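You operate a simulated robot arm through the tools that you are given. There is no shell and no other tool. Be economical: measure what you need, move in short steps, check, and stop when the job is done.

You are at the controls of a simulated two-armed robot. One attempt, no reset.

## Task
Put the R 40 tube up on the green mandrel from the peg tray.
Fine: tray out, its package to lane C's second small peg, tube on the tray peg, tray in, table up, valve to grip; no hand under the mandrel's load. Where these are worked on the way, their far stop is far enough and under half their travel is too little: peg tray.

It is judged by the outcome, as a careful person would: the job done as asked, and still so three seconds after it is handed in. It fails if anything else is knocked over, pushed out of place, dropped, spilled or broken.

## Robot
Two 7-joint arms with two-finger parallel grippers on one trunk, on a base that drives. Base frame: it is fixed to the floor where the robot stands at the start and does not move with it; the origin is under the middle of the robot, x ahead of it, y to its left, z up. Lengths are in mm, angles in degrees, forces in N, time in s.
The left shoulder is at the start at [50, 161, 1198], the right one opposite. Places, roughly: black lift lever [500, 200, 600]; black regulator knob [300, -900, 1200]; blue air lever [300, -800, 1100]; green valve lever [500, -200, 1200]; limit switch [600, -500, 1000]; orange clamp lever [400, -400, 1300]; peg on the peg tray [600, 0, 800]; peg tray [600, 0, 800]; red latch [400, -600, 1200]; second small peg of lane C [-400, 400, 600]; yellow valve lever [400, -400, 1200]. Payload 3.43 kg a hand.
The tool frame of a hand sits at the grasp point between the pads (the TCP): z along the fingers, y along the line on which they close. The tips reach 30 mm beyond it. The gripper opens to 94 mm. The fingers are 28 mm wide and 10 mm thick; the gripper's body (50 by 96 mm) begins 55 mm behind the TCP.
Orientation is that of the tool frame in the base frame, as a unit quaternion [x, y, z, w]. With the fingers straight down and closing along the base's y, the tool's x points along the base's -x, its y along +y and its z along -z.

## Interface
- The arms move only by the tool drive_tool. It takes "left_moves", "right_moves" or both (then of equal length, played together; a hand with none holds still); each is a list of rows, each a list of 6 numbers: the shift along the tool's x, y, z in units of 25 mm (1.0 is 25 mm), then the turn, a rotation vector about the tool's x, y, z in units of 4 degrees (1.0 is 4 degrees). In form: [[tx, ty, tz, rx, ry, rz], ...]. A call has 1 to 8 rows; each row shifts and turns the commanded pose from where the row before left it, along the tool's axes as they then stand. "left_gripper" and "right_gripper" are, for a hand that has rows, the gripper command, from -1 (fully open) to 1 (shut), values between in proportion, set as the call begins (left out, the last holds). A call with a number of a shift or a turn outside -1 to 1 is refused whole. A row lasts 0.2 s, in which the tool goes at most 50 mm and 8.6 degrees; a call with a longer step from one row to the next is refused whole, and so is a gripper value outside its range. A pose out of reach is approached as far as the arm can. The call stops where the force on the tool passes 40 N (or 10 N more than at its start, if that is more) or the arm is blocked; 0.2 s more then pass. The fingers move at their own pace (about 45 mm/s each) and stop on an object; they squeeze with about 28 N. The grip force told is the motor's: it shows also when the fingers shut on nothing. Time passes only in rows, and 0.2 s behind the last, so rows that do not move let the fingers close. The reply holds the time, the measured pose of the TCP, the force on the tool along the base axes, the opening and the grip force, in the units named above and with some noise, with the torque about the TCP (base axes, N m) and any sound that the robot's microphone picked up.
- Cameras (640 x 400 px; columns grow to the right, rows downward): "scene" is now at [111.6, 38.7, 1308.6]; the picture's right is [0.45, -0.89, 0.00], its down [-0.62, -0.32, -0.72] and it looks along [0.64, 0.32, -0.70] (base axes); focal length 214 px, centre (320, 200). "left" rides on the left gripper at [76, -14, -103] in its tool frame; the picture's right is [0.18, 0.98, 0.00], its down [-0.75, 0.14, -0.64] and it looks along [-0.63, 0.12, 0.77] (tool axes); focal length 243 px, centre (320, 200). "right" rides on the right gripper at [76, 14, -103] in its tool frame; the picture's right is [-0.18, 0.98, 0.00], its down [-0.75, -0.14, -0.64] and it looks along [-0.63, -0.12, 0.77] (tool axes); focal length 243 px, centre (320, 200).
- grab_frame(camera): a new picture of that camera. No time passes.
- slide_trunk(by): slides the trunk up (or, below 0, down) by that many mm; the arms and the scene camera ride with it, the base frame stays. It gives what a move gives, with no picture.
- roll_base(legs): drives the robot by 1 to 6 legs, each [ahead, left, turn to the left] in mm, mm and degrees, along the robot's own axes; the way and the turn of a leg run together, so that a leg with both is an arc; at most 1500 mm and 180 degrees a leg. The arms and the cameras ride along, it lands a little off, and it stops where it bumps. It gives what a move gives.
- aim_head(pan, tilt): turns the head with the scene camera to pan (to the left, within 80 degrees either way) and tilt (down, from -29 to 69), counted from straight ahead of the robot. It gives what a move gives.
- pixel_to_xyz(camera, pixels): for up to 12 pixels [column, row] of the newest picture of that camera ("zoom" is the newest enlarged one), the place [x, y, z] in the base frame of the surface seen there, good to about 3 mm. No time passes.
- enlarge(camera, box): a new picture of the part [left, top, right, bottom] of that camera's present view, enlarged. No time passes.
- close_job(): hands the job in; it is judged then, once.

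Work in short steps. Measure before you move; look again where a grasp or a placing could have gone wrong, and mend it. You have 80 turns and 62 pictures in all, those below and enlarged ones among them. Open the grippers and draw the arms clear of the work before you hand the job in, unless the task says otherwise; then end with one line.

The tools are called after ">>>" as a command line: name --argument value ..., lists and objects as JSON in quotes. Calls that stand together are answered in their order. drive_tool: Moves the arms, as the interface text tells. Its arguments: {"type":"object","properties":{"left_moves":{"type":"array","items":{"type":"array","items":{"type":"number"}}},"left_gripper":{"type":"number"},"right_moves":{"type":"array","items":{"type":"array","items":{"type":"number"}}},"right_gripper":{"type":"number"}},"required":[]} The other tools are called the same way: slide_trunk (by) slides the trunk up or down; roll_base (legs) drives the base; aim_head (pan, tilt) turns the head that bears the scene camera; grab_frame (camera) takes a picture; pixel_to_xyz (camera, pixels) gives the place of the surface under pixels of a picture; enlarge (camera, box) takes an enlarged picture of a part of a camera's view; close_job () hands the job in.

At the start:

```text
time_s: 0.0
left_position: [468.5, 282.6, 999.9]
left_tcp_rot: [0.0, 1.0, -0.001, 0.0]
left_ft_force: [-0.3, -0.6, -0.5]
left_moment: [0.01, 0.0, 0.04]
left_finger_gap: 94.0
left_finger_force: 0.0
right_position: [333.6, -91.7, 1412.3]
right_tcp_rot: [-0.001, 1.0, 0.0, 0.0]
right_ft_force: [-0.1, -0.3, -0.4]
right_moment: [-0.01, 0.0, 0.01]
right_finger_gap: 94.3
right_finger_force: 0.0
trunk travel left (down, up): [-225.0, 42.0]
robot x, y, heading: [0.5, -1.3, 0.0]
head pan, tilt: [26.9, 44.3]
```

scene: 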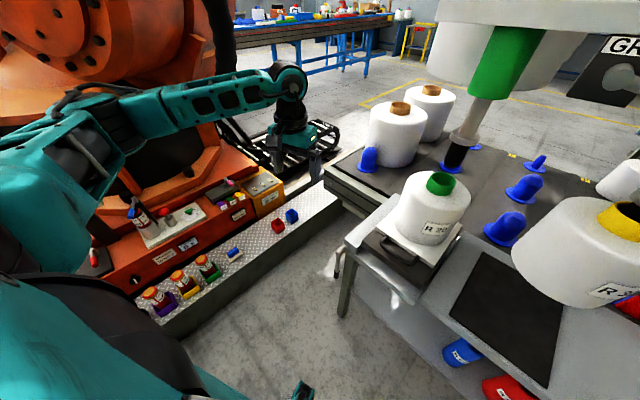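
right: 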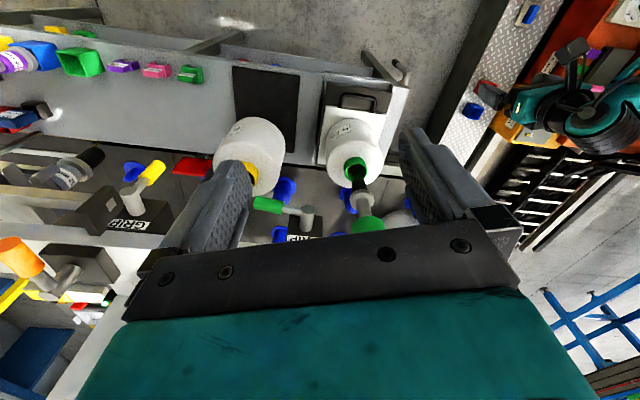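
left: 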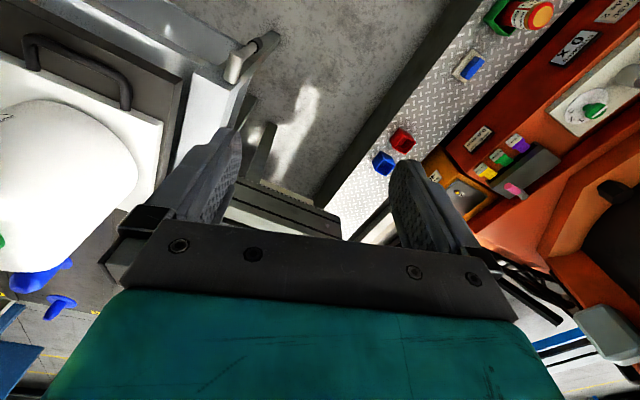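

The scene shows a package with a green core on the tray near pixel (435,205), with the green mandrel above it. I'll look closer at the tray, then pan to find the other fixtures.

>>> enlarge --camera "scene" --box '[320, 60, 640, 260]'

>>> pixel_to_xyz --camera "scene" --pixels '[[440, 180], [437, 225], [398, 248], [388, 240], [412, 258], [335, 262], [152, 292], [180, 275], [205, 262], [515, 40]]'

>>> aim_head --pan -20 --tilt 30

>>> grab_frame --camera "scene"

```text
2.00 times, centred on (480, 160) of scene
```

zoom: 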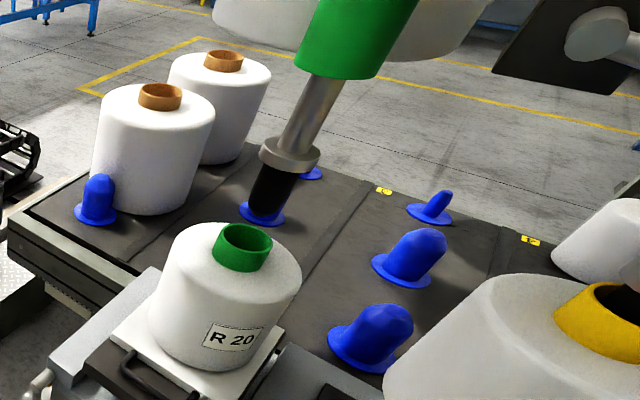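

```text
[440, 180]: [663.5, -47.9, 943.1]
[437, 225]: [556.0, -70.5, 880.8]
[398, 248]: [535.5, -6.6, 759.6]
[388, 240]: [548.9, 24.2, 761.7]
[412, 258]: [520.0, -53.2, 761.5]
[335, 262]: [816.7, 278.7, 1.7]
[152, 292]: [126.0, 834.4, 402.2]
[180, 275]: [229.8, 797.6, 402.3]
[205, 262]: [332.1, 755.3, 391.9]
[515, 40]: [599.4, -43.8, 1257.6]
```

```text
time_s: 1.1
left_position: [468.3, 282.6, 999.2]
left_tcp_rot: [-0.001, 1.0, 0.0, 0.0]
left_ft_force: [0.0, 0.3, -0.3]
left_moment: [-0.04, -0.01, 0.02]
left_finger_gap: 93.9
left_finger_force: 0.0
right_position: [333.4, -92.0, 1413.4]
right_tcp_rot: [0.0, 1.0, 0.0, 0.0]
right_ft_force: [0.5, -1.1, 0.8]
right_moment: [-0.01, 0.01, -0.02]
right_finger_gap: 94.2
right_finger_force: 0.0
trunk travel left (down, up): [-225.0, 42.0]
robot x, y, heading: [0.0, 0.7, 0.0]
head pan, tilt: [-20.0, 30.0]
```

```text
57 pictures are left
```

scene: 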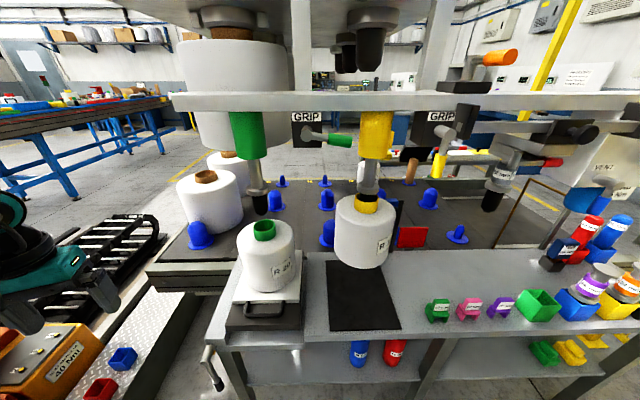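

The tray holds R 20. I need to find lane C, listed behind-left, and the R 40 tube, so I'll zoom on the front and look to both sides.

>>> enlarge --camera "scene" --box '[180, 130, 480, 330]'

>>> enlarge --camera "scene" --box '[400, 180, 640, 380]'

>>> aim_head --pan 80 --tilt 40

>>> grab_frame --camera "scene"

>>> aim_head --pan -80 --tilt 30

>>> grab_frame --camera "scene"

```text
2.00 times, centred on (330, 230) of scene
```

zoom: 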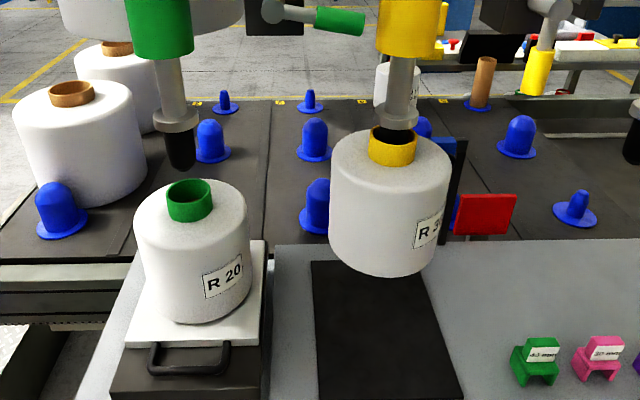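

```text
2.00 times, centred on (520, 280) of scene
```

zoom: 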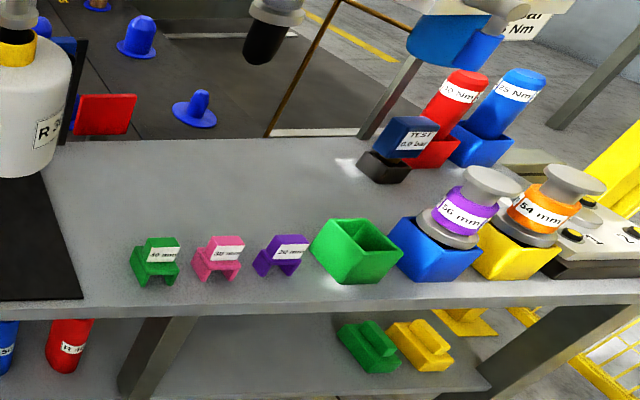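

```text
time_s: 2.9
left_position: [468.3, 282.9, 999.8]
left_tcp_rot: [-0.001, 1.0, 0.0, 0.0]
left_ft_force: [0.7, 0.3, -0.2]
left_moment: [-0.02, 0.01, 0.01]
left_finger_gap: 93.9
left_finger_force: 0.1
right_position: [334.5, -92.6, 1412.7]
right_tcp_rot: [0.0, 1.0, 0.0, 0.0]
right_ft_force: [-0.2, -0.3, 0.5]
right_moment: [-0.01, 0.02, -0.02]
right_finger_gap: 94.1
right_finger_force: 0.0
trunk travel left (down, up): [-225.0, 42.0]
robot x, y, heading: [0.2, -1.0, 0.1]
head pan, tilt: [80.0, 40.0]
```

```text
54 pictures are left
```

scene: 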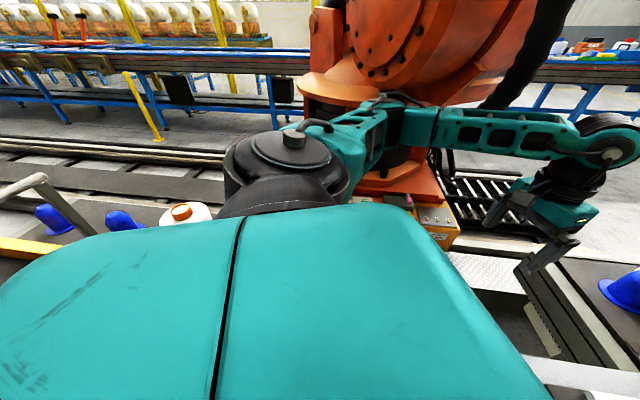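

```text
time_s: 5.4
left_position: [468.1, 281.1, 1000.6]
left_tcp_rot: [0.001, 1.0, 0.0, 0.0]
left_ft_force: [-0.6, -0.6, 0.4]
left_moment: [0.02, 0.01, 0.01]
left_finger_gap: 94.1
left_finger_force: 0.1
right_position: [333.0, -92.7, 1412.3]
right_tcp_rot: [0.0, 1.0, 0.0, 0.001]
right_ft_force: [-0.2, 0.3, 0.3]
right_moment: [0.03, -0.03, -0.01]
right_finger_gap: 94.1
right_finger_force: 0.0
trunk travel left (down, up): [-225.0, 42.0]
robot x, y, heading: [0.6, 1.8, 0.2]
head pan, tilt: [-80.0, 30.0]
```

```text
53 pictures are left
```

scene: 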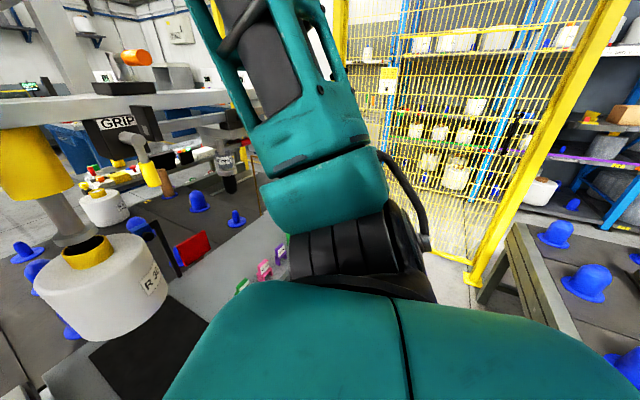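

R tubes (blue and red) stand on the lower shelf near (358,352) and (395,352) in the earlier view. I'll look down there and zoom in.

>>> aim_head --pan -25 --tilt 60

>>> grab_frame --camera "scene"

>>> drive_tool --left_moves '[[1, 0, 0, 0, 0, 0], [1, 0, 0, 0, 0, 0], [1, 0, 0, 0, 0, 0], [1, 0, 0, 0, 0, 0], [1, 0, 0, 0, 0, 0], [1, 0, 0, 0, 0, 0]]'

```text
time_s: 6.6
left_position: [469.3, 282.6, 1000.1]
left_tcp_rot: [0.0, 1.0, -0.001, 0.0]
left_ft_force: [0.1, 0.4, 0.5]
left_moment: [0.0, 0.0, 0.01]
left_finger_gap: 94.1
left_finger_force: 0.1
right_position: [333.6, -91.9, 1412.3]
right_tcp_rot: [0.0, 1.0, 0.0, 0.0]
right_ft_force: [1.1, -0.5, -0.8]
right_moment: [-0.01, -0.01, -0.01]
right_finger_gap: 93.9
right_finger_force: 0.0
trunk travel left (down, up): [-225.0, 42.0]
robot x, y, heading: [0.3, -1.1, 0.0]
head pan, tilt: [-25.0, 60.0]
```

```text
52 pictures are left
```

scene: 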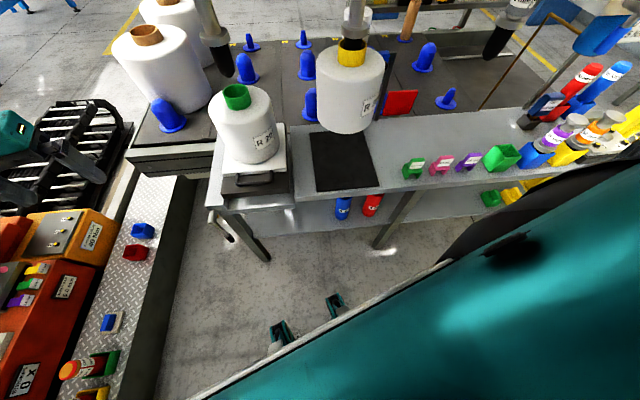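

```text
time_s: 8.0
left_position: [319.6, 281.2, 999.5]
left_tcp_rot: [-0.001, 1.0, -0.001, 0.0]
left_ft_force: [0.7, -0.2, -0.6]
left_moment: [-0.01, 0.0, 0.02]
left_finger_gap: 94.0
left_finger_force: 0.1
right_position: [333.4, -91.6, 1413.3]
right_tcp_rot: [0.001, 1.0, 0.0, 0.0]
right_ft_force: [-0.4, 0.5, 0.0]
right_moment: [-0.01, 0.03, 0.0]
right_finger_gap: 94.0
right_finger_force: 0.0
trunk travel left (down, up): [-225.0, 42.0]
robot x, y, heading: [0.8, -1.2, -0.2]
head pan, tilt: [-25.0, 60.0]
```

The shelf tubes sit at (343,208) blue and (372,204) red. I'll zoom in to read their labels and locate them.

>>> enlarge --camera "scene" --box '[310, 180, 406, 240]'

>>> pixel_to_xyz --camera "scene" --pixels '[[343, 210], [372, 206], [330, 200], [420, 200], [330, 216], [236, 92], [246, 155], [265, 181], [240, 185], [290, 175], [218, 60], [225, 225]]'

>>> pixel_to_xyz --camera "zoom" --pixels '[[220, 140], [410, 130], [220, 230], [400, 230]]'

```text
6.67 times, centred on (358, 210) of scene
```

zoom: 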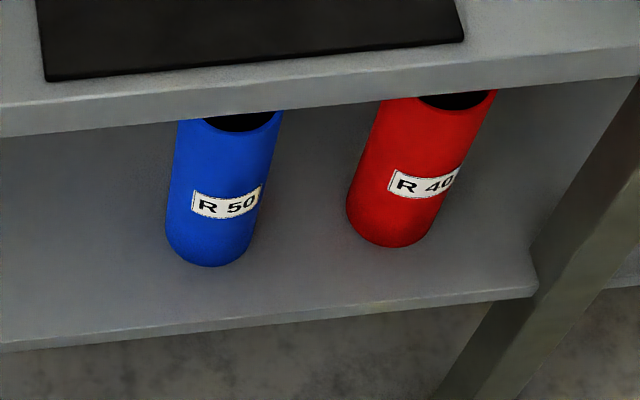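

```text
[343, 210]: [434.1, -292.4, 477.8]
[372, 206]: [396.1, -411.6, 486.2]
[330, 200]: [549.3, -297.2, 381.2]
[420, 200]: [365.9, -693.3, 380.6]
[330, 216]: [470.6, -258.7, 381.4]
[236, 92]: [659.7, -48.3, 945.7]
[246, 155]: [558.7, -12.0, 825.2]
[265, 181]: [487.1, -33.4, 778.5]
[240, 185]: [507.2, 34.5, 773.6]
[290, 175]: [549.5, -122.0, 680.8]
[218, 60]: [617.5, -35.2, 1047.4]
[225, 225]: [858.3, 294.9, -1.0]
```

```text
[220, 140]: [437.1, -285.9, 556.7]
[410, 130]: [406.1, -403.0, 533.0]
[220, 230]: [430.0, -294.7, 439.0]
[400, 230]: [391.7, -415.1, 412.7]
```

The R 40 is the red tube on the lower shelf near (400,-410), z 381 to 570. Next I'll turn the base left and look at the rear table for lane C.

>>> roll_base --legs '[[0, 0, 70]]'

>>> aim_head --pan 70 --tilt 45

>>> grab_frame --camera "scene"

```text
time_s: 11.4
left_position: [-145.4, 400.0, 999.0]
left_tcp_rot: [-0.565, 0.825, 0.0, 0.0]
left_ft_force: [-0.4, 0.2, -0.5]
left_moment: [0.0, 0.0, 0.01]
left_finger_gap: 93.9
left_finger_force: 0.0
right_position: [206.5, 278.2, 1413.1]
right_tcp_rot: [-0.564, 0.826, 0.0, 0.0]
right_ft_force: [-0.3, 0.5, -0.2]
right_moment: [-0.01, 0.01, 0.02]
right_finger_gap: 94.0
right_finger_force: 0.0
trunk travel left (down, up): [-225.0, 42.0]
robot x, y, heading: [4.9, -0.9, 68.6]
head pan, tilt: [-25.0, 60.0]
```

```text
time_s: 13.1
left_position: [-146.0, 399.5, 998.7]
left_tcp_rot: [-0.564, 0.825, -0.001, 0.0]
left_ft_force: [-0.3, -0.5, -0.4]
left_moment: [0.0, -0.01, 0.0]
left_finger_gap: 94.1
left_finger_force: 0.0
right_position: [206.1, 278.1, 1413.7]
right_tcp_rot: [-0.564, 0.826, 0.001, 0.0]
right_ft_force: [0.7, -0.1, 0.7]
right_moment: [0.03, -0.02, -0.01]
right_finger_gap: 93.9
right_finger_force: 0.1
trunk travel left (down, up): [-225.0, 42.0]
robot x, y, heading: [-2.0, -0.9, 68.6]
head pan, tilt: [70.0, 45.0]
```

```text
50 pictures are left
```

scene: 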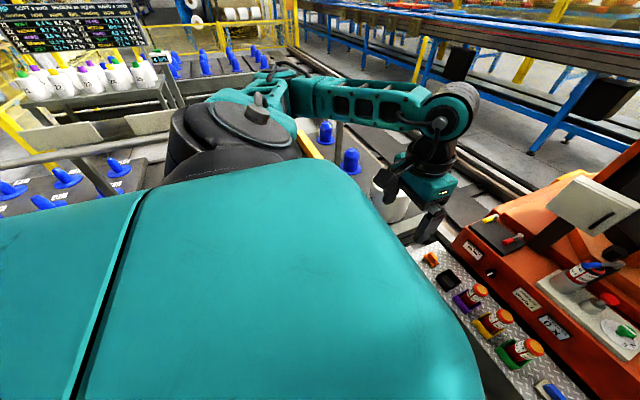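

The shoulder hides the rear table. I'll turn 60° more to face it.

>>> roll_base --legs '[[0, 0, 65]]'

>>> aim_head --pan 0 --tilt 50

>>> grab_frame --camera "scene"

```text
time_s: 16.4
left_position: [-424.1, 26.3, 1000.0]
left_tcp_rot: [0.925, -0.38, 0.0, 0.0]
left_ft_force: [0.1, 0.6, 1.1]
left_moment: [-0.02, 0.0, 0.01]
left_finger_gap: 94.1
left_finger_force: 0.0
right_position: [-173.9, 300.6, 1413.7]
right_tcp_rot: [0.924, -0.382, 0.0, -0.001]
right_ft_force: [0.5, 0.1, -0.3]
right_moment: [-0.03, -0.03, -0.02]
right_finger_gap: 93.8
right_finger_force: 0.1
trunk travel left (down, up): [-225.0, 42.0]
robot x, y, heading: [-2.6, 2.1, 135.4]
head pan, tilt: [70.0, 45.0]
```

```text
time_s: 17.8
left_position: [-425.4, 25.5, 999.5]
left_tcp_rot: [0.925, -0.38, -0.001, 0.0]
left_ft_force: [-0.6, 0.0, -0.2]
left_moment: [0.0, -0.01, 0.01]
left_finger_gap: 93.8
left_finger_force: 0.0
right_position: [-173.4, 301.6, 1412.9]
right_tcp_rot: [0.925, -0.381, 0.0, 0.0]
right_ft_force: [-0.3, -1.2, 0.0]
right_moment: [-0.01, 0.02, -0.01]
right_finger_gap: 94.0
right_finger_force: 0.1
trunk travel left (down, up): [-225.0, 42.0]
robot x, y, heading: [0.0, -1.3, 135.4]
head pan, tilt: [0.0, 50.0]
```

```text
49 pictures are left
```

scene: 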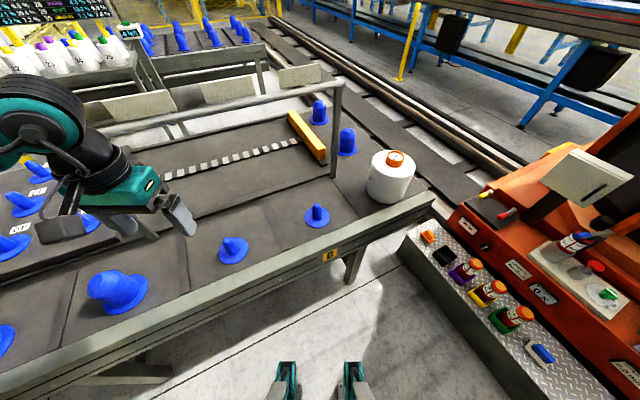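

A tag "C" sits at (330,255), with pegs at (316,213) and (233,249). I'll zoom and measure.

>>> enlarge --camera "scene" --box '[0, 130, 420, 390]'

>>> pixel_to_xyz --camera "scene" --pixels '[[316, 206], [233, 241], [117, 285], [347, 135], [318, 103], [396, 155], [390, 190], [330, 255], [316, 222], [233, 258], [395, 215], [200, 300]]'

>>> aim_head --pan 45 --tilt 50

>>> grab_frame --camera "scene"

```text
1.52 times, centred on (210, 260) of scene
```

zoom: 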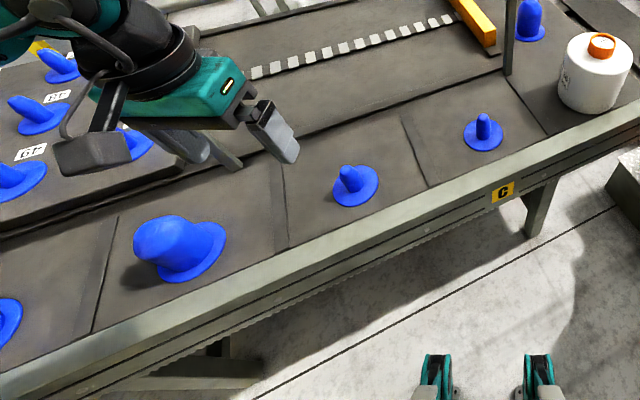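

```text
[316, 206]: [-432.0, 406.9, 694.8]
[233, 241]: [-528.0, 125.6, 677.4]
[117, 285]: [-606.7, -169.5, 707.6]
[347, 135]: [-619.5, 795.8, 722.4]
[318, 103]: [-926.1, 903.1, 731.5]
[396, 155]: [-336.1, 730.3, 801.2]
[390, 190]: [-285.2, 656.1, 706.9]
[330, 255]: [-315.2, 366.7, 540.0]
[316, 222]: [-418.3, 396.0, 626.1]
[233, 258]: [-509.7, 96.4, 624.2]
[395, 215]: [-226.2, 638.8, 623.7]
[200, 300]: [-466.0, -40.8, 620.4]
```

```text
time_s: 18.9
left_position: [-424.4, 26.6, 999.2]
left_tcp_rot: [0.925, -0.381, 0.0, 0.001]
left_ft_force: [0.1, 0.0, -0.2]
left_moment: [0.01, 0.0, -0.02]
left_finger_gap: 94.1
left_finger_force: 0.1
right_position: [-173.8, 300.5, 1413.9]
right_tcp_rot: [0.925, -0.381, 0.0, 0.0]
right_ft_force: [0.1, 0.0, 0.2]
right_moment: [-0.01, 0.01, -0.01]
right_finger_gap: 94.1
right_finger_force: 0.1
trunk travel left (down, up): [-225.0, 42.0]
robot x, y, heading: [-0.9, -0.3, 135.2]
head pan, tilt: [45.0, 50.0]
```

```text
47 pictures are left
```

scene: 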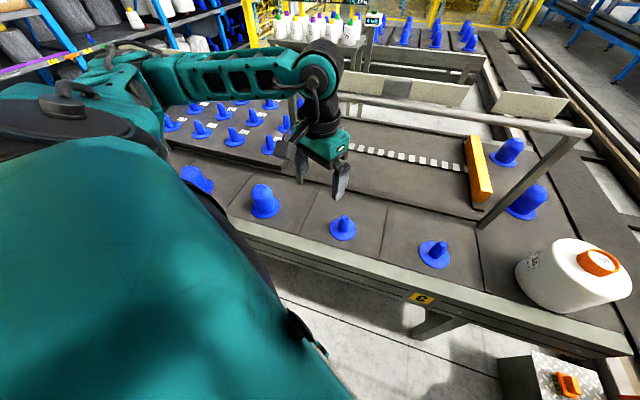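

Lane C's second small peg matches (-425,401), base z≈624 and top ≈697. I'll turn back to the front now and look at the tray up close.

>>> roll_base --legs '[[0, 0, -67], [0, 0, -68]]'

>>> aim_head --pan 0 --tilt 50

>>> enlarge --camera "scene" --box '[200, 80, 440, 230]'

```text
time_s: 25.2
left_position: [311.6, 288.7, 999.2]
left_tcp_rot: [-0.013, 1.0, 0.0, 0.001]
left_ft_force: [0.2, -0.2, 0.8]
left_moment: [0.01, 0.02, -0.02]
left_finger_gap: 94.0
left_finger_force: 0.1
right_position: [336.6, -84.0, 1412.5]
right_tcp_rot: [-0.012, 1.0, 0.0, 0.0]
right_ft_force: [-0.7, -0.1, -0.2]
right_moment: [-0.01, 0.0, -0.02]
right_finger_gap: 94.2
right_finger_force: 0.0
trunk travel left (down, up): [-225.0, 42.0]
robot x, y, heading: [-0.6, 1.4, 1.3]
head pan, tilt: [45.0, 50.0]
```

```text
time_s: 26.3
left_position: [312.9, 288.1, 999.1]
left_tcp_rot: [-0.013, 1.0, 0.0, 0.001]
left_ft_force: [0.0, -0.7, 0.0]
left_moment: [-0.02, 0.02, -0.01]
left_finger_gap: 94.0
left_finger_force: 0.0
right_position: [337.0, -83.4, 1413.1]
right_tcp_rot: [-0.012, 1.0, 0.0, 0.0]
right_ft_force: [-0.1, -0.3, 0.1]
right_moment: [0.01, 0.03, -0.05]
right_finger_gap: 94.1
right_finger_force: 0.1
trunk travel left (down, up): [-225.0, 42.0]
robot x, y, heading: [-1.4, -2.8, 1.3]
head pan, tilt: [0.0, 50.0]
```

```text
2.67 times, centred on (320, 155) of scene
```

zoom: 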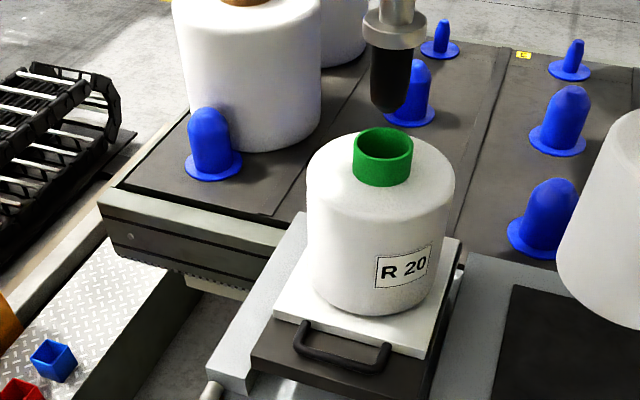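

The handle bar runs from (297,350) to (388,358) in the zoom. I'll measure the handle, tray plate, rim and mandrel.

>>> pixel_to_xyz --camera "zoom" --pixels '[[298, 348], [342, 364], [384, 362], [304, 322], [387, 345], [278, 308], [424, 352], [357, 150], [384, 131], [411, 148], [384, 180], [390, 105]]'

>>> pixel_to_xyz --camera "zoom" --pixels '[[300, 150], [455, 265], [262, 362], [420, 380], [330, 345], [405, 15], [440, 200], [320, 180], [382, 308]]'

```text
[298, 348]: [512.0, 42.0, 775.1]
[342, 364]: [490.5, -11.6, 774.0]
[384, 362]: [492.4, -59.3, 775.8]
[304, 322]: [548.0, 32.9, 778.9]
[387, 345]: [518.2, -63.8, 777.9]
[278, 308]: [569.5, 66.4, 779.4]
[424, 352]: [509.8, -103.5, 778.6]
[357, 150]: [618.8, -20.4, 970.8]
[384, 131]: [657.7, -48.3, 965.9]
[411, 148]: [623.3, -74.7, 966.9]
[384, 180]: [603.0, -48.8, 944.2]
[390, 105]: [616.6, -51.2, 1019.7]
```

```text
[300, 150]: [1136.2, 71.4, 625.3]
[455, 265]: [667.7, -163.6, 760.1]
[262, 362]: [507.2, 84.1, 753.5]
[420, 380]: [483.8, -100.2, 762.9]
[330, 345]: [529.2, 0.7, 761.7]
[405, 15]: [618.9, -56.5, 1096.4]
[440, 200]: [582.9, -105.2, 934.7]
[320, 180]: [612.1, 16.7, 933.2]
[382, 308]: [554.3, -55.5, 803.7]
```

Tray plate z≈779, with the handle bar near (500,-10,775). The bench is yawed about 19°, so the pull direction is about (-0.945,0.33). I'll turn the left hand so its fingers close along the pull direction.

>>> drive_tool --left_moves '[[0, 0, 0.5, 0, 0, -1], [0, 0, 0.5, 0, 0, -1], [0, 0, 0.5, 0, 0, -1], [0, 0, 0.5, 0, 0, -1], [0, 0, 0.5, 0, 0, -1], [0, 0, 0.5, 0, 0, -1], [0, 0, 0.5, 0, 0, -1], [0, 0, 0.5, 0, 0, -1]]'

>>> drive_tool --left_moves '[[0, 0, 0, 0, 0, -1], [0, 0, 0, 0, 0, -1], [0, 0, 0, 0, 0, -1], [0, 0, 0, 0, 0, -1], [0, 0, 0, 0, 0, -1], [0, 0, 0, 0, 0, -1], [0, 0, 0, 0, 0, -1], [0, 0, 0, 0, 0, -1]]'

>>> drive_tool --left_moves '[[1, 0, 0, 0, 0, -1], [1, 0, 0, 0, 0, -0.5], [1, -0.5, 0, 0, 0, 0], [1, -0.5, 0, 0, 0, 0], [1, -0.5, 0, 0, 0, 0], [1, -0.5, 0, 0, 0, 0]]'

```text
time_s: 28.1
left_position: [313.2, 290.3, 899.3]
left_tcp_rot: [-0.289, 0.957, -0.001, 0.0]
left_ft_force: [-0.1, -0.3, 0.4]
left_moment: [0.02, 0.0, 0.04]
left_finger_gap: 94.2
left_finger_force: 0.2
right_position: [335.6, -83.5, 1412.9]
right_tcp_rot: [-0.012, 1.0, 0.0, 0.001]
right_ft_force: [0.1, -0.1, 0.0]
right_moment: [0.01, -0.03, 0.0]
right_finger_gap: 94.1
right_finger_force: 0.0
trunk travel left (down, up): [-225.0, 42.0]
robot x, y, heading: [4.7, -1.1, 1.4]
head pan, tilt: [0.0, 50.0]
```

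```text
time_s: 29.9
left_position: [312.2, 288.6, 898.3]
left_tcp_rot: [-0.542, 0.841, 0.0, 0.0]
left_ft_force: [-0.3, 0.7, -0.2]
left_moment: [-0.01, 0.03, 0.03]
left_finger_gap: 94.0
left_finger_force: 0.0
right_position: [337.1, -83.3, 1412.5]
right_tcp_rot: [-0.013, 1.0, 0.001, 0.0]
right_ft_force: [0.9, -0.4, -0.2]
right_moment: [0.04, 0.01, -0.03]
right_finger_gap: 93.9
right_finger_force: 0.1
trunk travel left (down, up): [-225.0, 42.0]
robot x, y, heading: [1.5, 3.7, 1.4]
head pan, tilt: [0.0, 50.0]
```

```text
time_s: 31.3
left_position: [309.1, 131.2, 898.6]
left_tcp_rot: [-0.584, 0.812, -0.001, 0.0]
left_ft_force: [0.7, -0.3, 0.2]
left_moment: [0.03, 0.0, -0.04]
left_finger_gap: 94.1
left_finger_force: 0.1
right_position: [337.7, -84.5, 1412.6]
right_tcp_rot: [-0.012, 1.0, 0.001, 0.0]
right_ft_force: [-0.3, 1.3, -0.1]
right_moment: [0.05, -0.04, -0.02]
right_finger_gap: 93.7
right_finger_force: 0.0
trunk travel left (down, up): [-225.0, 42.0]
robot x, y, heading: [2.5, 1.3, 1.4]
head pan, tilt: [0.0, 50.0]
```

The hand turned as planned. I'll move it toward the handle, stopping short, and look through the left camera.

>>> drive_tool --left_moves '[[0.5, -1, 0, 0, 0, 0], [0.5, -1, 0, 0, 0, 0], [0.5, -1, 0, 0, 0, 0], [0.5, -1, 0, 0, 0, 0], [0.5, -1, 0, 0, 0, 0], [0.5, -1, 0, 0, 0, 0], [0, -1, 0, 0, 0, 0]]'

>>> grab_frame --camera "left"

>>> grab_frame --camera "scene"

```text
time_s: 32.9
left_position: [451.7, 7.5, 898.7]
left_tcp_rot: [-0.585, 0.811, 0.0, 0.0]
left_ft_force: [-1.0, 0.9, -0.1]
left_moment: [-0.03, 0.01, -0.01]
left_finger_gap: 94.2
left_finger_force: 0.1
right_position: [336.3, -83.8, 1413.0]
right_tcp_rot: [-0.013, 1.0, 0.0, 0.0]
right_ft_force: [0.5, 0.5, -0.7]
right_moment: [0.03, 0.0, 0.0]
right_finger_gap: 94.1
right_finger_force: 0.0
trunk travel left (down, up): [-225.0, 42.0]
robot x, y, heading: [0.0, 2.4, 1.4]
head pan, tilt: [0.0, 50.0]
```

```text
45 pictures are left
```

left: 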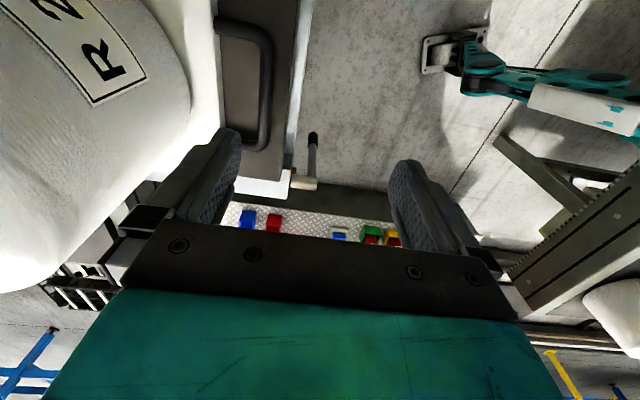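

```text
44 pictures are left
```

scene: 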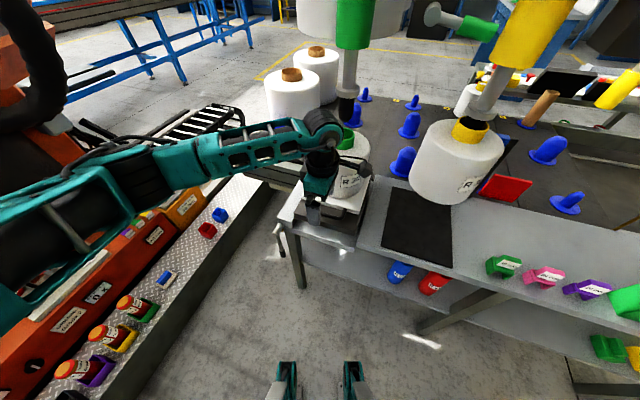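

The U-handle is visible at (265,80) in the left view. I'll measure it precisely.

>>> pixel_to_xyz --camera "left" --pixels '[[267, 50], [266, 80], [264, 120], [235, 26], [235, 146], [220, 20], [240, 80], [285, 80], [213, 80], [208, 110], [300, 100], [312, 140]]'

```text
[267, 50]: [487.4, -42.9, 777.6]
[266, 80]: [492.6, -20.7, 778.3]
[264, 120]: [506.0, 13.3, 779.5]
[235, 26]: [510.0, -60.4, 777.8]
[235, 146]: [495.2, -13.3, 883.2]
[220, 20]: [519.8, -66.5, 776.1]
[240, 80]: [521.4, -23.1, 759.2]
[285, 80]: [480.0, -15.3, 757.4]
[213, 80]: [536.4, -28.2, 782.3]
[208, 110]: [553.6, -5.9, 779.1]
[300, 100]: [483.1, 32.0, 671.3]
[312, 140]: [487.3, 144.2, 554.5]
```

Bar top z≈778 with its centre near (495,-13), base plate at 758, and white plate about 38 mm behind the bar. I'll set the gap to about 40 mm, centre over the bar and lower.

>>> drive_tool --left_gripper 0.15 --left_moves '[[0.12, -0.95, 0, 0, 0, 0], [0.12, -0.95, 0, 0, 0, 0], [0, 0, 0.5, 0, 0, 0], [0, 0, 1, 0, 0, 0], [0, 0, 1, 0, 0, 0], [0, 0, 0.6, 0, 0, 0]]'

>>> grab_frame --camera "left"

```text
time_s: 34.3
left_position: [494.2, -14.7, 821.3]
left_tcp_rot: [-0.584, 0.812, 0.0, -0.001]
left_ft_force: [0.0, 0.3, -0.7]
left_moment: [-0.01, -0.02, 0.01]
left_finger_gap: 39.9
left_finger_force: 0.0
right_position: [335.9, -82.9, 1412.4]
right_tcp_rot: [-0.012, 1.0, 0.0, 0.0]
right_ft_force: [0.8, 0.6, -1.4]
right_moment: [0.0, -0.01, 0.01]
right_finger_gap: 94.0
right_finger_force: 0.0
trunk travel left (down, up): [-225.0, 42.0]
robot x, y, heading: [-1.3, -0.4, 1.6]
head pan, tilt: [0.0, 50.0]
```

```text
43 pictures are left
```

left: 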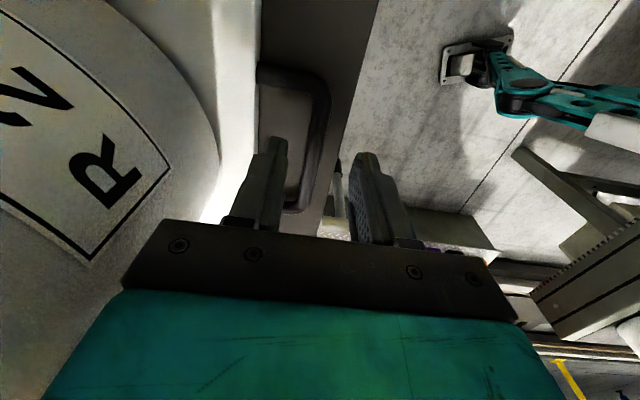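

The fingers straddle the bar, with the left finger inside the U near (280,165). I'll lower another 28 mm and close.

>>> drive_tool --left_moves '[[0, 0, 0.7, 0, 0, 0], [0, 0, 0.42, 0, 0, 0]]'

>>> drive_tool --left_gripper 1 --left_moves '[[0, 0, 0, 0, 0, 0], [0, 0, 0, 0, 0, 0], [0, 0, 0, 0, 0, 0], [0, 0, 0, 0, 0, 0]]'

```text
time_s: 34.9
left_position: [494.0, -15.2, 794.8]
left_tcp_rot: [-0.584, 0.812, 0.0, -0.001]
left_ft_force: [0.1, -0.7, -0.1]
left_moment: [-0.03, 0.01, 0.0]
left_finger_gap: 40.0
left_finger_force: 0.0
right_position: [336.9, -82.6, 1413.0]
right_tcp_rot: [-0.012, 1.0, 0.0, -0.001]
right_ft_force: [-0.5, 0.6, 0.4]
right_moment: [-0.01, 0.0, -0.01]
right_finger_gap: 93.8
right_finger_force: 0.0
trunk travel left (down, up): [-225.0, 42.0]
robot x, y, heading: [2.6, 0.1, 1.5]
head pan, tilt: [0.0, 50.0]
```

```text
time_s: 35.9
left_position: [494.1, -15.5, 794.7]
left_tcp_rot: [-0.583, 0.812, 0.0, -0.001]
left_ft_force: [3.9, 1.0, -1.9]
left_moment: [-0.09, -0.05, -0.98]
left_finger_gap: 11.4
left_finger_force: 45.0
right_position: [336.5, -83.8, 1413.6]
right_tcp_rot: [-0.012, 1.0, 0.0, 0.0]
right_ft_force: [0.1, 0.4, 0.6]
right_moment: [0.02, -0.02, 0.03]
right_finger_gap: 94.0
right_finger_force: 0.1
trunk travel left (down, up): [-225.0, 42.0]
robot x, y, heading: [2.6, 1.5, 1.4]
head pan, tilt: [0.0, 50.0]
```

The bar is gripped (gap 11.4 mm). I'll pull gently along tool +y.

>>> drive_tool --left_moves '[[0, 0.3, 0, 0, 0, 0], [0, 0.5, 0, 0, 0, 0], [0, 0.6, 0, 0, 0, 0], [0, 0.6, 0, 0, 0, 0], [0, 0.6, 0, 0, 0, 0], [0, 0.6, 0, 0, 0, 0], [0, 0.6, 0, 0, 0, 0], [0, 0.4, 0, 0, 0, 0]]'

```text
time_s: 37.7
left_position: [393.3, 18.2, 793.0]
left_tcp_rot: [-0.585, 0.811, -0.001, 0.001]
left_ft_force: [3.2, 6.9, 8.3]
left_moment: [-0.14, 0.02, -1.14]
left_finger_gap: 11.8
left_finger_force: 45.0
right_position: [335.9, -83.4, 1412.3]
right_tcp_rot: [-0.012, 1.0, 0.0, 0.001]
right_ft_force: [0.9, -0.1, 0.2]
right_moment: [0.0, 0.0, 0.0]
right_finger_gap: 94.2
right_finger_force: 0.1
trunk travel left (down, up): [-225.0, 42.0]
robot x, y, heading: [-1.6, 4.1, 1.5]
head pan, tilt: [0.0, 50.0]
```

It slides about 106 mm with low side forces. I'll keep pulling.

>>> drive_tool --left_moves '[[0, 0.5, 0, 0, 0, 0], [0, 0.6, 0, 0, 0, 0], [0, 0.6, 0, 0, 0, 0], [0, 0.6, 0, 0, 0, 0], [0, 0.4, 0, 0, 0, 0]]'

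>>> grab_frame --camera "scene"

```text
time_s: 38.9
left_position: [330.3, 39.1, 794.1]
left_tcp_rot: [-0.584, 0.811, 0.0, -0.001]
left_ft_force: [3.0, 7.0, 5.5]
left_moment: [0.01, 0.0, -1.15]
left_finger_gap: 11.7
left_finger_force: 44.7
right_position: [336.4, -81.9, 1412.5]
right_tcp_rot: [-0.012, 1.0, 0.0, 0.0]
right_ft_force: [0.3, -0.3, -0.2]
right_moment: [0.03, 0.0, -0.02]
right_finger_gap: 93.9
right_finger_force: 0.1
trunk travel left (down, up): [-225.0, 42.0]
robot x, y, heading: [-0.8, -2.4, 1.4]
head pan, tilt: [0.0, 50.0]
```

```text
42 pictures are left
```

scene: 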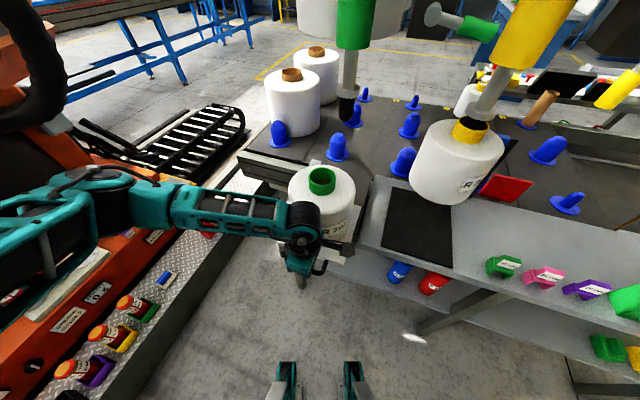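

The arm's elbow is near the orange machine, so I'll measure its clearance before pulling further.

>>> pixel_to_xyz --camera "scene" --pixels '[[105, 170], [105, 205], [140, 200], [90, 235], [110, 245], [60, 165], [150, 237], [40, 120], [25, 60], [322, 180], [310, 240]]'

```text
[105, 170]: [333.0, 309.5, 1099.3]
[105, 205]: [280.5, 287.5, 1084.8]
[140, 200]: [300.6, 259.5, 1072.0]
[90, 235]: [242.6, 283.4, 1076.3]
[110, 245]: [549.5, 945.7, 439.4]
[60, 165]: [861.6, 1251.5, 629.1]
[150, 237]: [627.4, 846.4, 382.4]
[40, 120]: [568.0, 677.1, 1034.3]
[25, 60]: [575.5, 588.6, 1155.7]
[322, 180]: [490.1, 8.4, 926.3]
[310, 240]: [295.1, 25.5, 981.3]
```

The elbow (y≈310, z≈1100) is well clear. I'll continue to the far stop.

>>> drive_tool --left_moves '[[0, 0.4, 0, 0, 0, 0], [0, 0.4, 0, 0, 0, 0], [0, 0.4, 0, 0, 0, 0], [0, 0.4, 0, 0, 0, 0], [0, 0.4, 0, 0, 0, 0], [0, 0.4, 0, 0, 0, 0]]'

```text
time_s: 39.8
left_position: [308.6, 46.4, 794.2]
left_tcp_rot: [-0.583, 0.812, -0.012, 0.006]
left_ft_force: [13.1, -8.1, -22.3]
left_moment: [-0.44, -0.25, -1.13]
left_finger_gap: 11.6
left_finger_force: 45.2
right_position: [337.4, -85.0, 1413.0]
right_tcp_rot: [-0.011, 1.0, 0.001, -0.001]
right_ft_force: [-0.3, 0.2, 0.2]
right_moment: [0.01, -0.03, -0.02]
right_finger_gap: 93.9
right_finger_force: 0.1
trunk travel left (down, up): [-225.0, 42.0]
robot x, y, heading: [-2.7, -2.1, 1.5]
head pan, tilt: [0.0, 50.0]
stopped in row 4 (left hand): the force on the tool passed its limit (the readings are from after the stop); the commanded pose is now the measured one
```

It stopped at the far stop, about 196 mm out. I'll open partway and rise off the handle.

>>> drive_tool --left_gripper 0.15 --left_moves '[[0, 0, 0, 0, 0, 0], [0, 0, 0, 0, 0, 0], [0, 0, 0, 0, 0, 0], [0, 0, -0.5, 0, 0, 0], [0, 0.3, -1, 0, 0, 0], [0, 0.3, -1, 0, 0, 0], [0, 0, -1, 0, 0, 0], [0, 0, -1, 0, 0, 0]]'

>>> drive_tool --left_moves '[[-0.5, 0, -1, 0, 0, 0], [-0.5, 0, -1, 0, 0, 0], [-0.5, 0, -1, 0, 0, 0], [-0.5, 0, -1, 0, 0, 0], [-1, 0, 0, 0, 0, 0], [-1, 0, 0, 0, 0, 0], [-1, 0, 0, 0, 0, 0]]'

>>> grab_frame --camera "scene"

```text
time_s: 41.6
left_position: [289.4, 54.6, 908.3]
left_tcp_rot: [-0.585, 0.811, -0.009, 0.005]
left_ft_force: [0.1, -0.1, -0.5]
left_moment: [0.0, -0.01, -0.02]
left_finger_gap: 40.2
left_finger_force: 0.2
right_position: [336.7, -83.9, 1413.3]
right_tcp_rot: [-0.012, 1.0, 0.0, 0.0]
right_ft_force: [-0.7, 0.1, -0.2]
right_moment: [0.0, -0.01, 0.01]
right_finger_gap: 94.1
right_finger_force: 0.1
trunk travel left (down, up): [-225.0, 42.0]
robot x, y, heading: [-0.9, -1.8, 1.5]
head pan, tilt: [0.0, 50.0]
```

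```text
time_s: 43.2
left_position: [327.0, 173.5, 1009.6]
left_tcp_rot: [-0.585, 0.811, -0.01, 0.005]
left_ft_force: [-0.6, 0.5, -0.3]
left_moment: [0.0, -0.01, 0.02]
left_finger_gap: 39.9
left_finger_force: 0.1
right_position: [337.0, -83.7, 1412.7]
right_tcp_rot: [-0.012, 1.0, 0.0, 0.0]
right_ft_force: [-0.6, -0.2, -1.0]
right_moment: [-0.01, -0.03, -0.06]
right_finger_gap: 93.9
right_finger_force: 0.0
trunk travel left (down, up): [-225.0, 42.0]
robot x, y, heading: [0.1, 0.4, 1.4]
head pan, tilt: [0.0, 50.0]
```

```text
41 pictures are left
```

scene: 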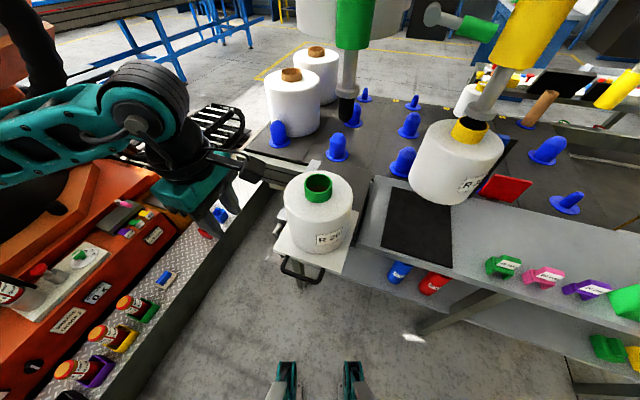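

The tray is out and the package stands on it. I'll measure the rim at (319,184) through a zoom.

>>> enlarge --camera "scene" --box '[260, 150, 380, 290]'

>>> pixel_to_xyz --camera "scene" --pixels '[[306, 183], [332, 183], [319, 173], [319, 195], [310, 175], [328, 175], [319, 202], [290, 200], [348, 200], [320, 225]]'

```text
2.86 times, centred on (320, 220) of scene
```

zoom: 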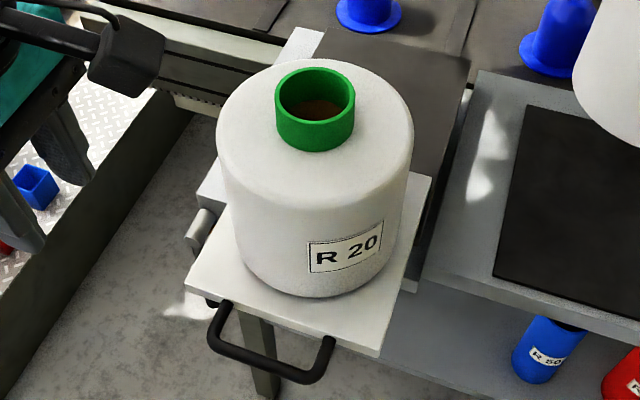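

```text
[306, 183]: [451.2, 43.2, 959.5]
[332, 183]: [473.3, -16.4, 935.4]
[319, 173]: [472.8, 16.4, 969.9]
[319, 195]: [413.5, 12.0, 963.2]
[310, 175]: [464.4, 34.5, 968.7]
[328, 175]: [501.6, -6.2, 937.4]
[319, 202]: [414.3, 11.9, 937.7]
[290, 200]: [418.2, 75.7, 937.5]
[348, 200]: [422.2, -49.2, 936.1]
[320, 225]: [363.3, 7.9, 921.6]
```

The rim centre is (444,14), diameter about 59, top z 969, body top 937. I'll raise the open left hand, remove its slight tilt, and centre it over the rim.

>>> drive_tool --left_gripper -1 --left_moves '[[0, 0, -1, -0.32, 0, 0], [0, 0, -0.6, 0, 0, 0], [0.8, -1, 0, 0, 0, 0], [0.8, -1, 0, 0, 0, 0], [0.8, -1, 0, 0, 0, 0], [0.8, -1, 0, 0, 0, 0], [0.7, -1, 0, 0, 0, 0], [0.68, -1, 0, 0, 0, 0]]'

>>> grab_frame --camera "left"

```text
time_s: 45.0
left_position: [431.9, 16.4, 1045.9]
left_tcp_rot: [-0.584, 0.812, -0.001, -0.001]
left_ft_force: [-0.3, 0.3, -0.4]
left_moment: [0.0, -0.03, -0.05]
left_finger_gap: 93.9
left_finger_force: 0.0
right_position: [337.1, -83.4, 1413.5]
right_tcp_rot: [-0.012, 1.0, 0.001, 0.001]
right_ft_force: [-0.2, 0.4, -0.1]
right_moment: [-0.04, 0.02, 0.04]
right_finger_gap: 94.0
right_finger_force: 0.1
trunk travel left (down, up): [-225.0, 42.0]
robot x, y, heading: [-0.1, -3.5, 1.5]
head pan, tilt: [0.0, 50.0]
```

```text
39 pictures are left
```

left: 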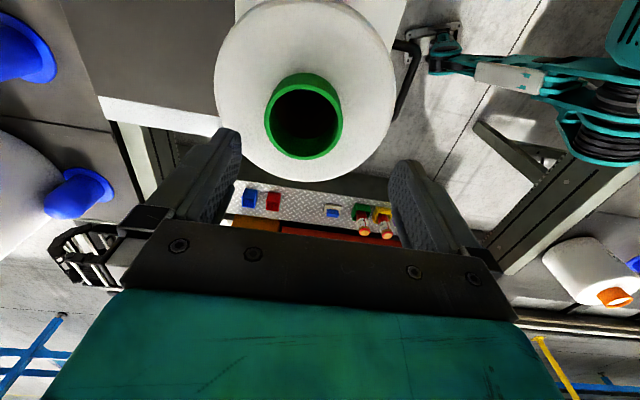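

I'll measure the rim from this view, with edges at (267,110) and (341,122).

>>> pixel_to_xyz --camera "left" --pixels '[[268, 112], [340, 122], [305, 76], [305, 152], [275, 92], [337, 95], [277, 143], [330, 148]]'

```text
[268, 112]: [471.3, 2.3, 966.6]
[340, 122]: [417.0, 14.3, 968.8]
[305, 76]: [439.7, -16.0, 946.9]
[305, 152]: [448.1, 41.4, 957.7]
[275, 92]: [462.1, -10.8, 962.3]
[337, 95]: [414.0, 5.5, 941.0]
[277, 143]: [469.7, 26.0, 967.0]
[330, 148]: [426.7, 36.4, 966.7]
```

The circle fits centre (445,13), r≈28.5. I'll shift 13.5 mm, lower 75 mm and grip.

>>> drive_tool --left_moves '[[0, -0.54, 0, 0, 0, 0], [0, 0, 0.8, 0, 0, 0], [0, 0, 0.8, 0, 0, 0], [0, 0, 0.8, 0, 0, 0], [0, 0, 0.6, 0, 0, 0]]'

>>> drive_tool --left_gripper 1 --left_moves '[[0, 0, 0, 0, 0, 0], [0, 0, 0, 0, 0, 0], [0, 0, 0, 0, 0, 0], [0, 0, 0, 0, 0, 0]]'

```text
time_s: 46.2
left_position: [444.8, 13.4, 971.8]
left_tcp_rot: [-0.585, 0.811, -0.001, -0.002]
left_ft_force: [-0.6, 0.5, 0.3]
left_moment: [-0.02, 0.04, 0.06]
left_finger_gap: 93.8
left_finger_force: 0.0
right_position: [337.2, -83.5, 1414.2]
right_tcp_rot: [-0.012, 1.0, 0.0, 0.0]
right_ft_force: [0.1, -0.6, -0.6]
right_moment: [-0.02, -0.04, 0.02]
right_finger_gap: 93.8
right_finger_force: 0.1
trunk travel left (down, up): [-225.0, 42.0]
robot x, y, heading: [-1.3, -3.6, 1.2]
head pan, tilt: [0.0, 50.0]
```

```text
time_s: 47.2
left_position: [445.2, 13.8, 973.0]
left_tcp_rot: [-0.585, 0.811, 0.0, -0.001]
left_ft_force: [-0.4, 0.4, 0.3]
left_moment: [0.01, -0.04, 0.02]
left_finger_gap: 60.5
left_finger_force: 27.9
right_position: [337.5, -82.9, 1412.8]
right_tcp_rot: [-0.012, 1.0, 0.0, -0.001]
right_ft_force: [0.5, -1.2, 0.3]
right_moment: [0.0, -0.03, -0.04]
right_finger_gap: 93.7
right_finger_force: 0.0
trunk travel left (down, up): [-225.0, 42.0]
robot x, y, heading: [-0.3, -0.5, 1.5]
head pan, tilt: [0.0, 50.0]
```

The rim is gripped (60.5 mm, 28 N). I'll lift slowly at first and read the weight.

>>> drive_tool --left_moves '[[0, 0, -0.2, 0, 0, 0], [0, 0, -0.3, 0, 0, 0], [0, 0, -0.4, 0, 0, 0], [0, 0, -0.4, 0, 0, 0]]'

>>> drive_tool --left_moves '[[0, 0, -0.5, 0, 0, 0], [0, 0, -0.6, 0, 0, 0], [0, 0, -0.6, 0, 0, 0], [0, 0, -0.6, 0, 0, 0], [0, 0, -0.6, 0, 0, 0], [0, 0, -0.6, 0, 0, 0], [0, 0, -0.6, 0, 0, 0], [0, 0, -0.4, 0, 0, 0]]'

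>>> grab_frame --camera "scene"

```text
time_s: 48.2
left_position: [445.1, 12.4, 1005.4]
left_tcp_rot: [-0.585, 0.811, -0.001, -0.001]
left_ft_force: [0.8, 0.0, -11.2]
left_moment: [-0.02, 0.01, 0.0]
left_finger_gap: 60.4
left_finger_force: 28.1
right_position: [336.1, -83.5, 1414.2]
right_tcp_rot: [-0.012, 1.0, -0.001, 0.0]
right_ft_force: [0.6, -0.3, -0.8]
right_moment: [0.03, 0.0, 0.01]
right_finger_gap: 93.9
right_finger_force: 0.0
trunk travel left (down, up): [-225.0, 42.0]
robot x, y, heading: [4.1, -0.1, 1.4]
head pan, tilt: [0.0, 50.0]
```

```text
time_s: 50.0
left_position: [444.9, 12.7, 1117.9]
left_tcp_rot: [-0.585, 0.811, 0.0, -0.002]
left_ft_force: [-0.8, 0.3, -11.7]
left_moment: [0.01, 0.03, -0.01]
left_finger_gap: 60.6
left_finger_force: 27.6
right_position: [337.9, -83.4, 1412.0]
right_tcp_rot: [-0.011, 1.0, 0.0, 0.0]
right_ft_force: [-0.6, -0.6, -0.1]
right_moment: [0.01, -0.01, 0.03]
right_finger_gap: 94.0
right_finger_force: 0.0
trunk travel left (down, up): [-225.0, 42.0]
robot x, y, heading: [-3.6, -0.3, 1.4]
head pan, tilt: [0.0, 50.0]
```

```text
38 pictures are left
```

scene: 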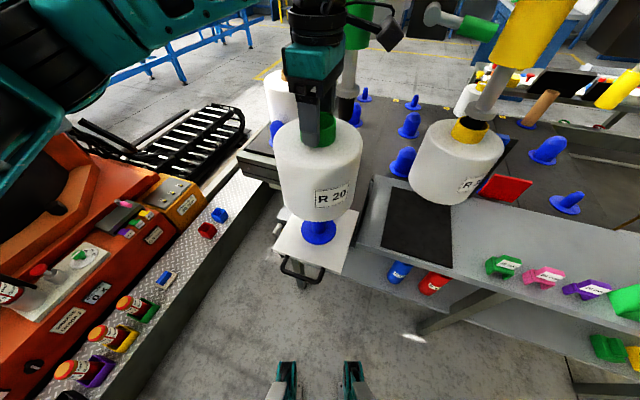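

It weighs about 1.15 kg and is clear of the peg. I'll lift a little more and turn the base toward lane C.

>>> drive_tool --left_moves '[[0, 0, -0.5, 0, 0, 0], [0, 0, -0.5, 0, 0, 0], [0, 0.5, 0, 0, 0, 0], [0, 0.5, 0, 0, 0, 0]]'

>>> roll_base --legs '[[0, 0, 40], [0, 0, 45], [0, 0, 43]]'

>>> grab_frame --camera "scene"

```text
time_s: 51.0
left_position: [421.3, 20.9, 1142.4]
left_tcp_rot: [-0.585, 0.811, -0.001, -0.002]
left_ft_force: [-1.1, 0.1, -12.4]
left_moment: [-0.03, 0.01, -0.01]
left_finger_gap: 60.6
left_finger_force: 28.3
right_position: [337.5, -83.2, 1413.5]
right_tcp_rot: [-0.012, 1.0, 0.0, 0.0]
right_ft_force: [1.1, 0.5, 0.3]
right_moment: [-0.01, -0.01, 0.0]
right_finger_gap: 94.0
right_finger_force: 0.1
trunk travel left (down, up): [-225.0, 42.0]
robot x, y, heading: [-0.2, 0.6, 1.5]
head pan, tilt: [0.0, 50.0]
```

```text
time_s: 57.4
left_position: [-277.2, 316.7, 1142.6]
left_tcp_rot: [0.985, 0.173, 0.002, 0.0]
left_ft_force: [-0.4, -0.7, -11.6]
left_moment: [0.0, -0.06, 0.01]
left_finger_gap: 60.5
left_finger_force: 27.8
right_position: [-143.3, 315.9, 1413.2]
right_tcp_rot: [0.905, -0.425, 0.0, 0.0]
right_ft_force: [-0.3, -0.2, -0.2]
right_moment: [-0.02, -0.02, 0.0]
right_finger_gap: 93.8
right_finger_force: 0.2
trunk travel left (down, up): [-225.0, 42.0]
robot x, y, heading: [-1.4, -3.8, 129.7]
head pan, tilt: [0.0, 50.0]
```

```text
37 pictures are left
```

scene: 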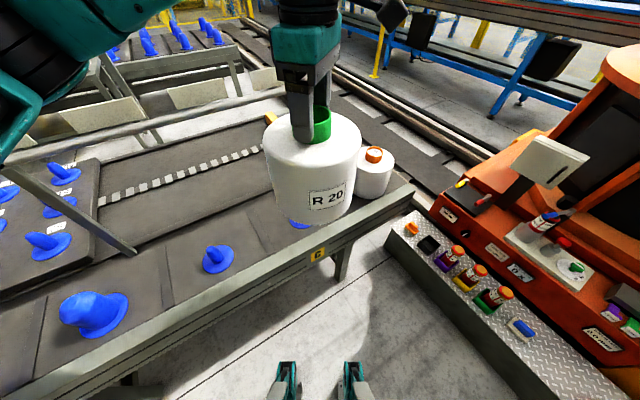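

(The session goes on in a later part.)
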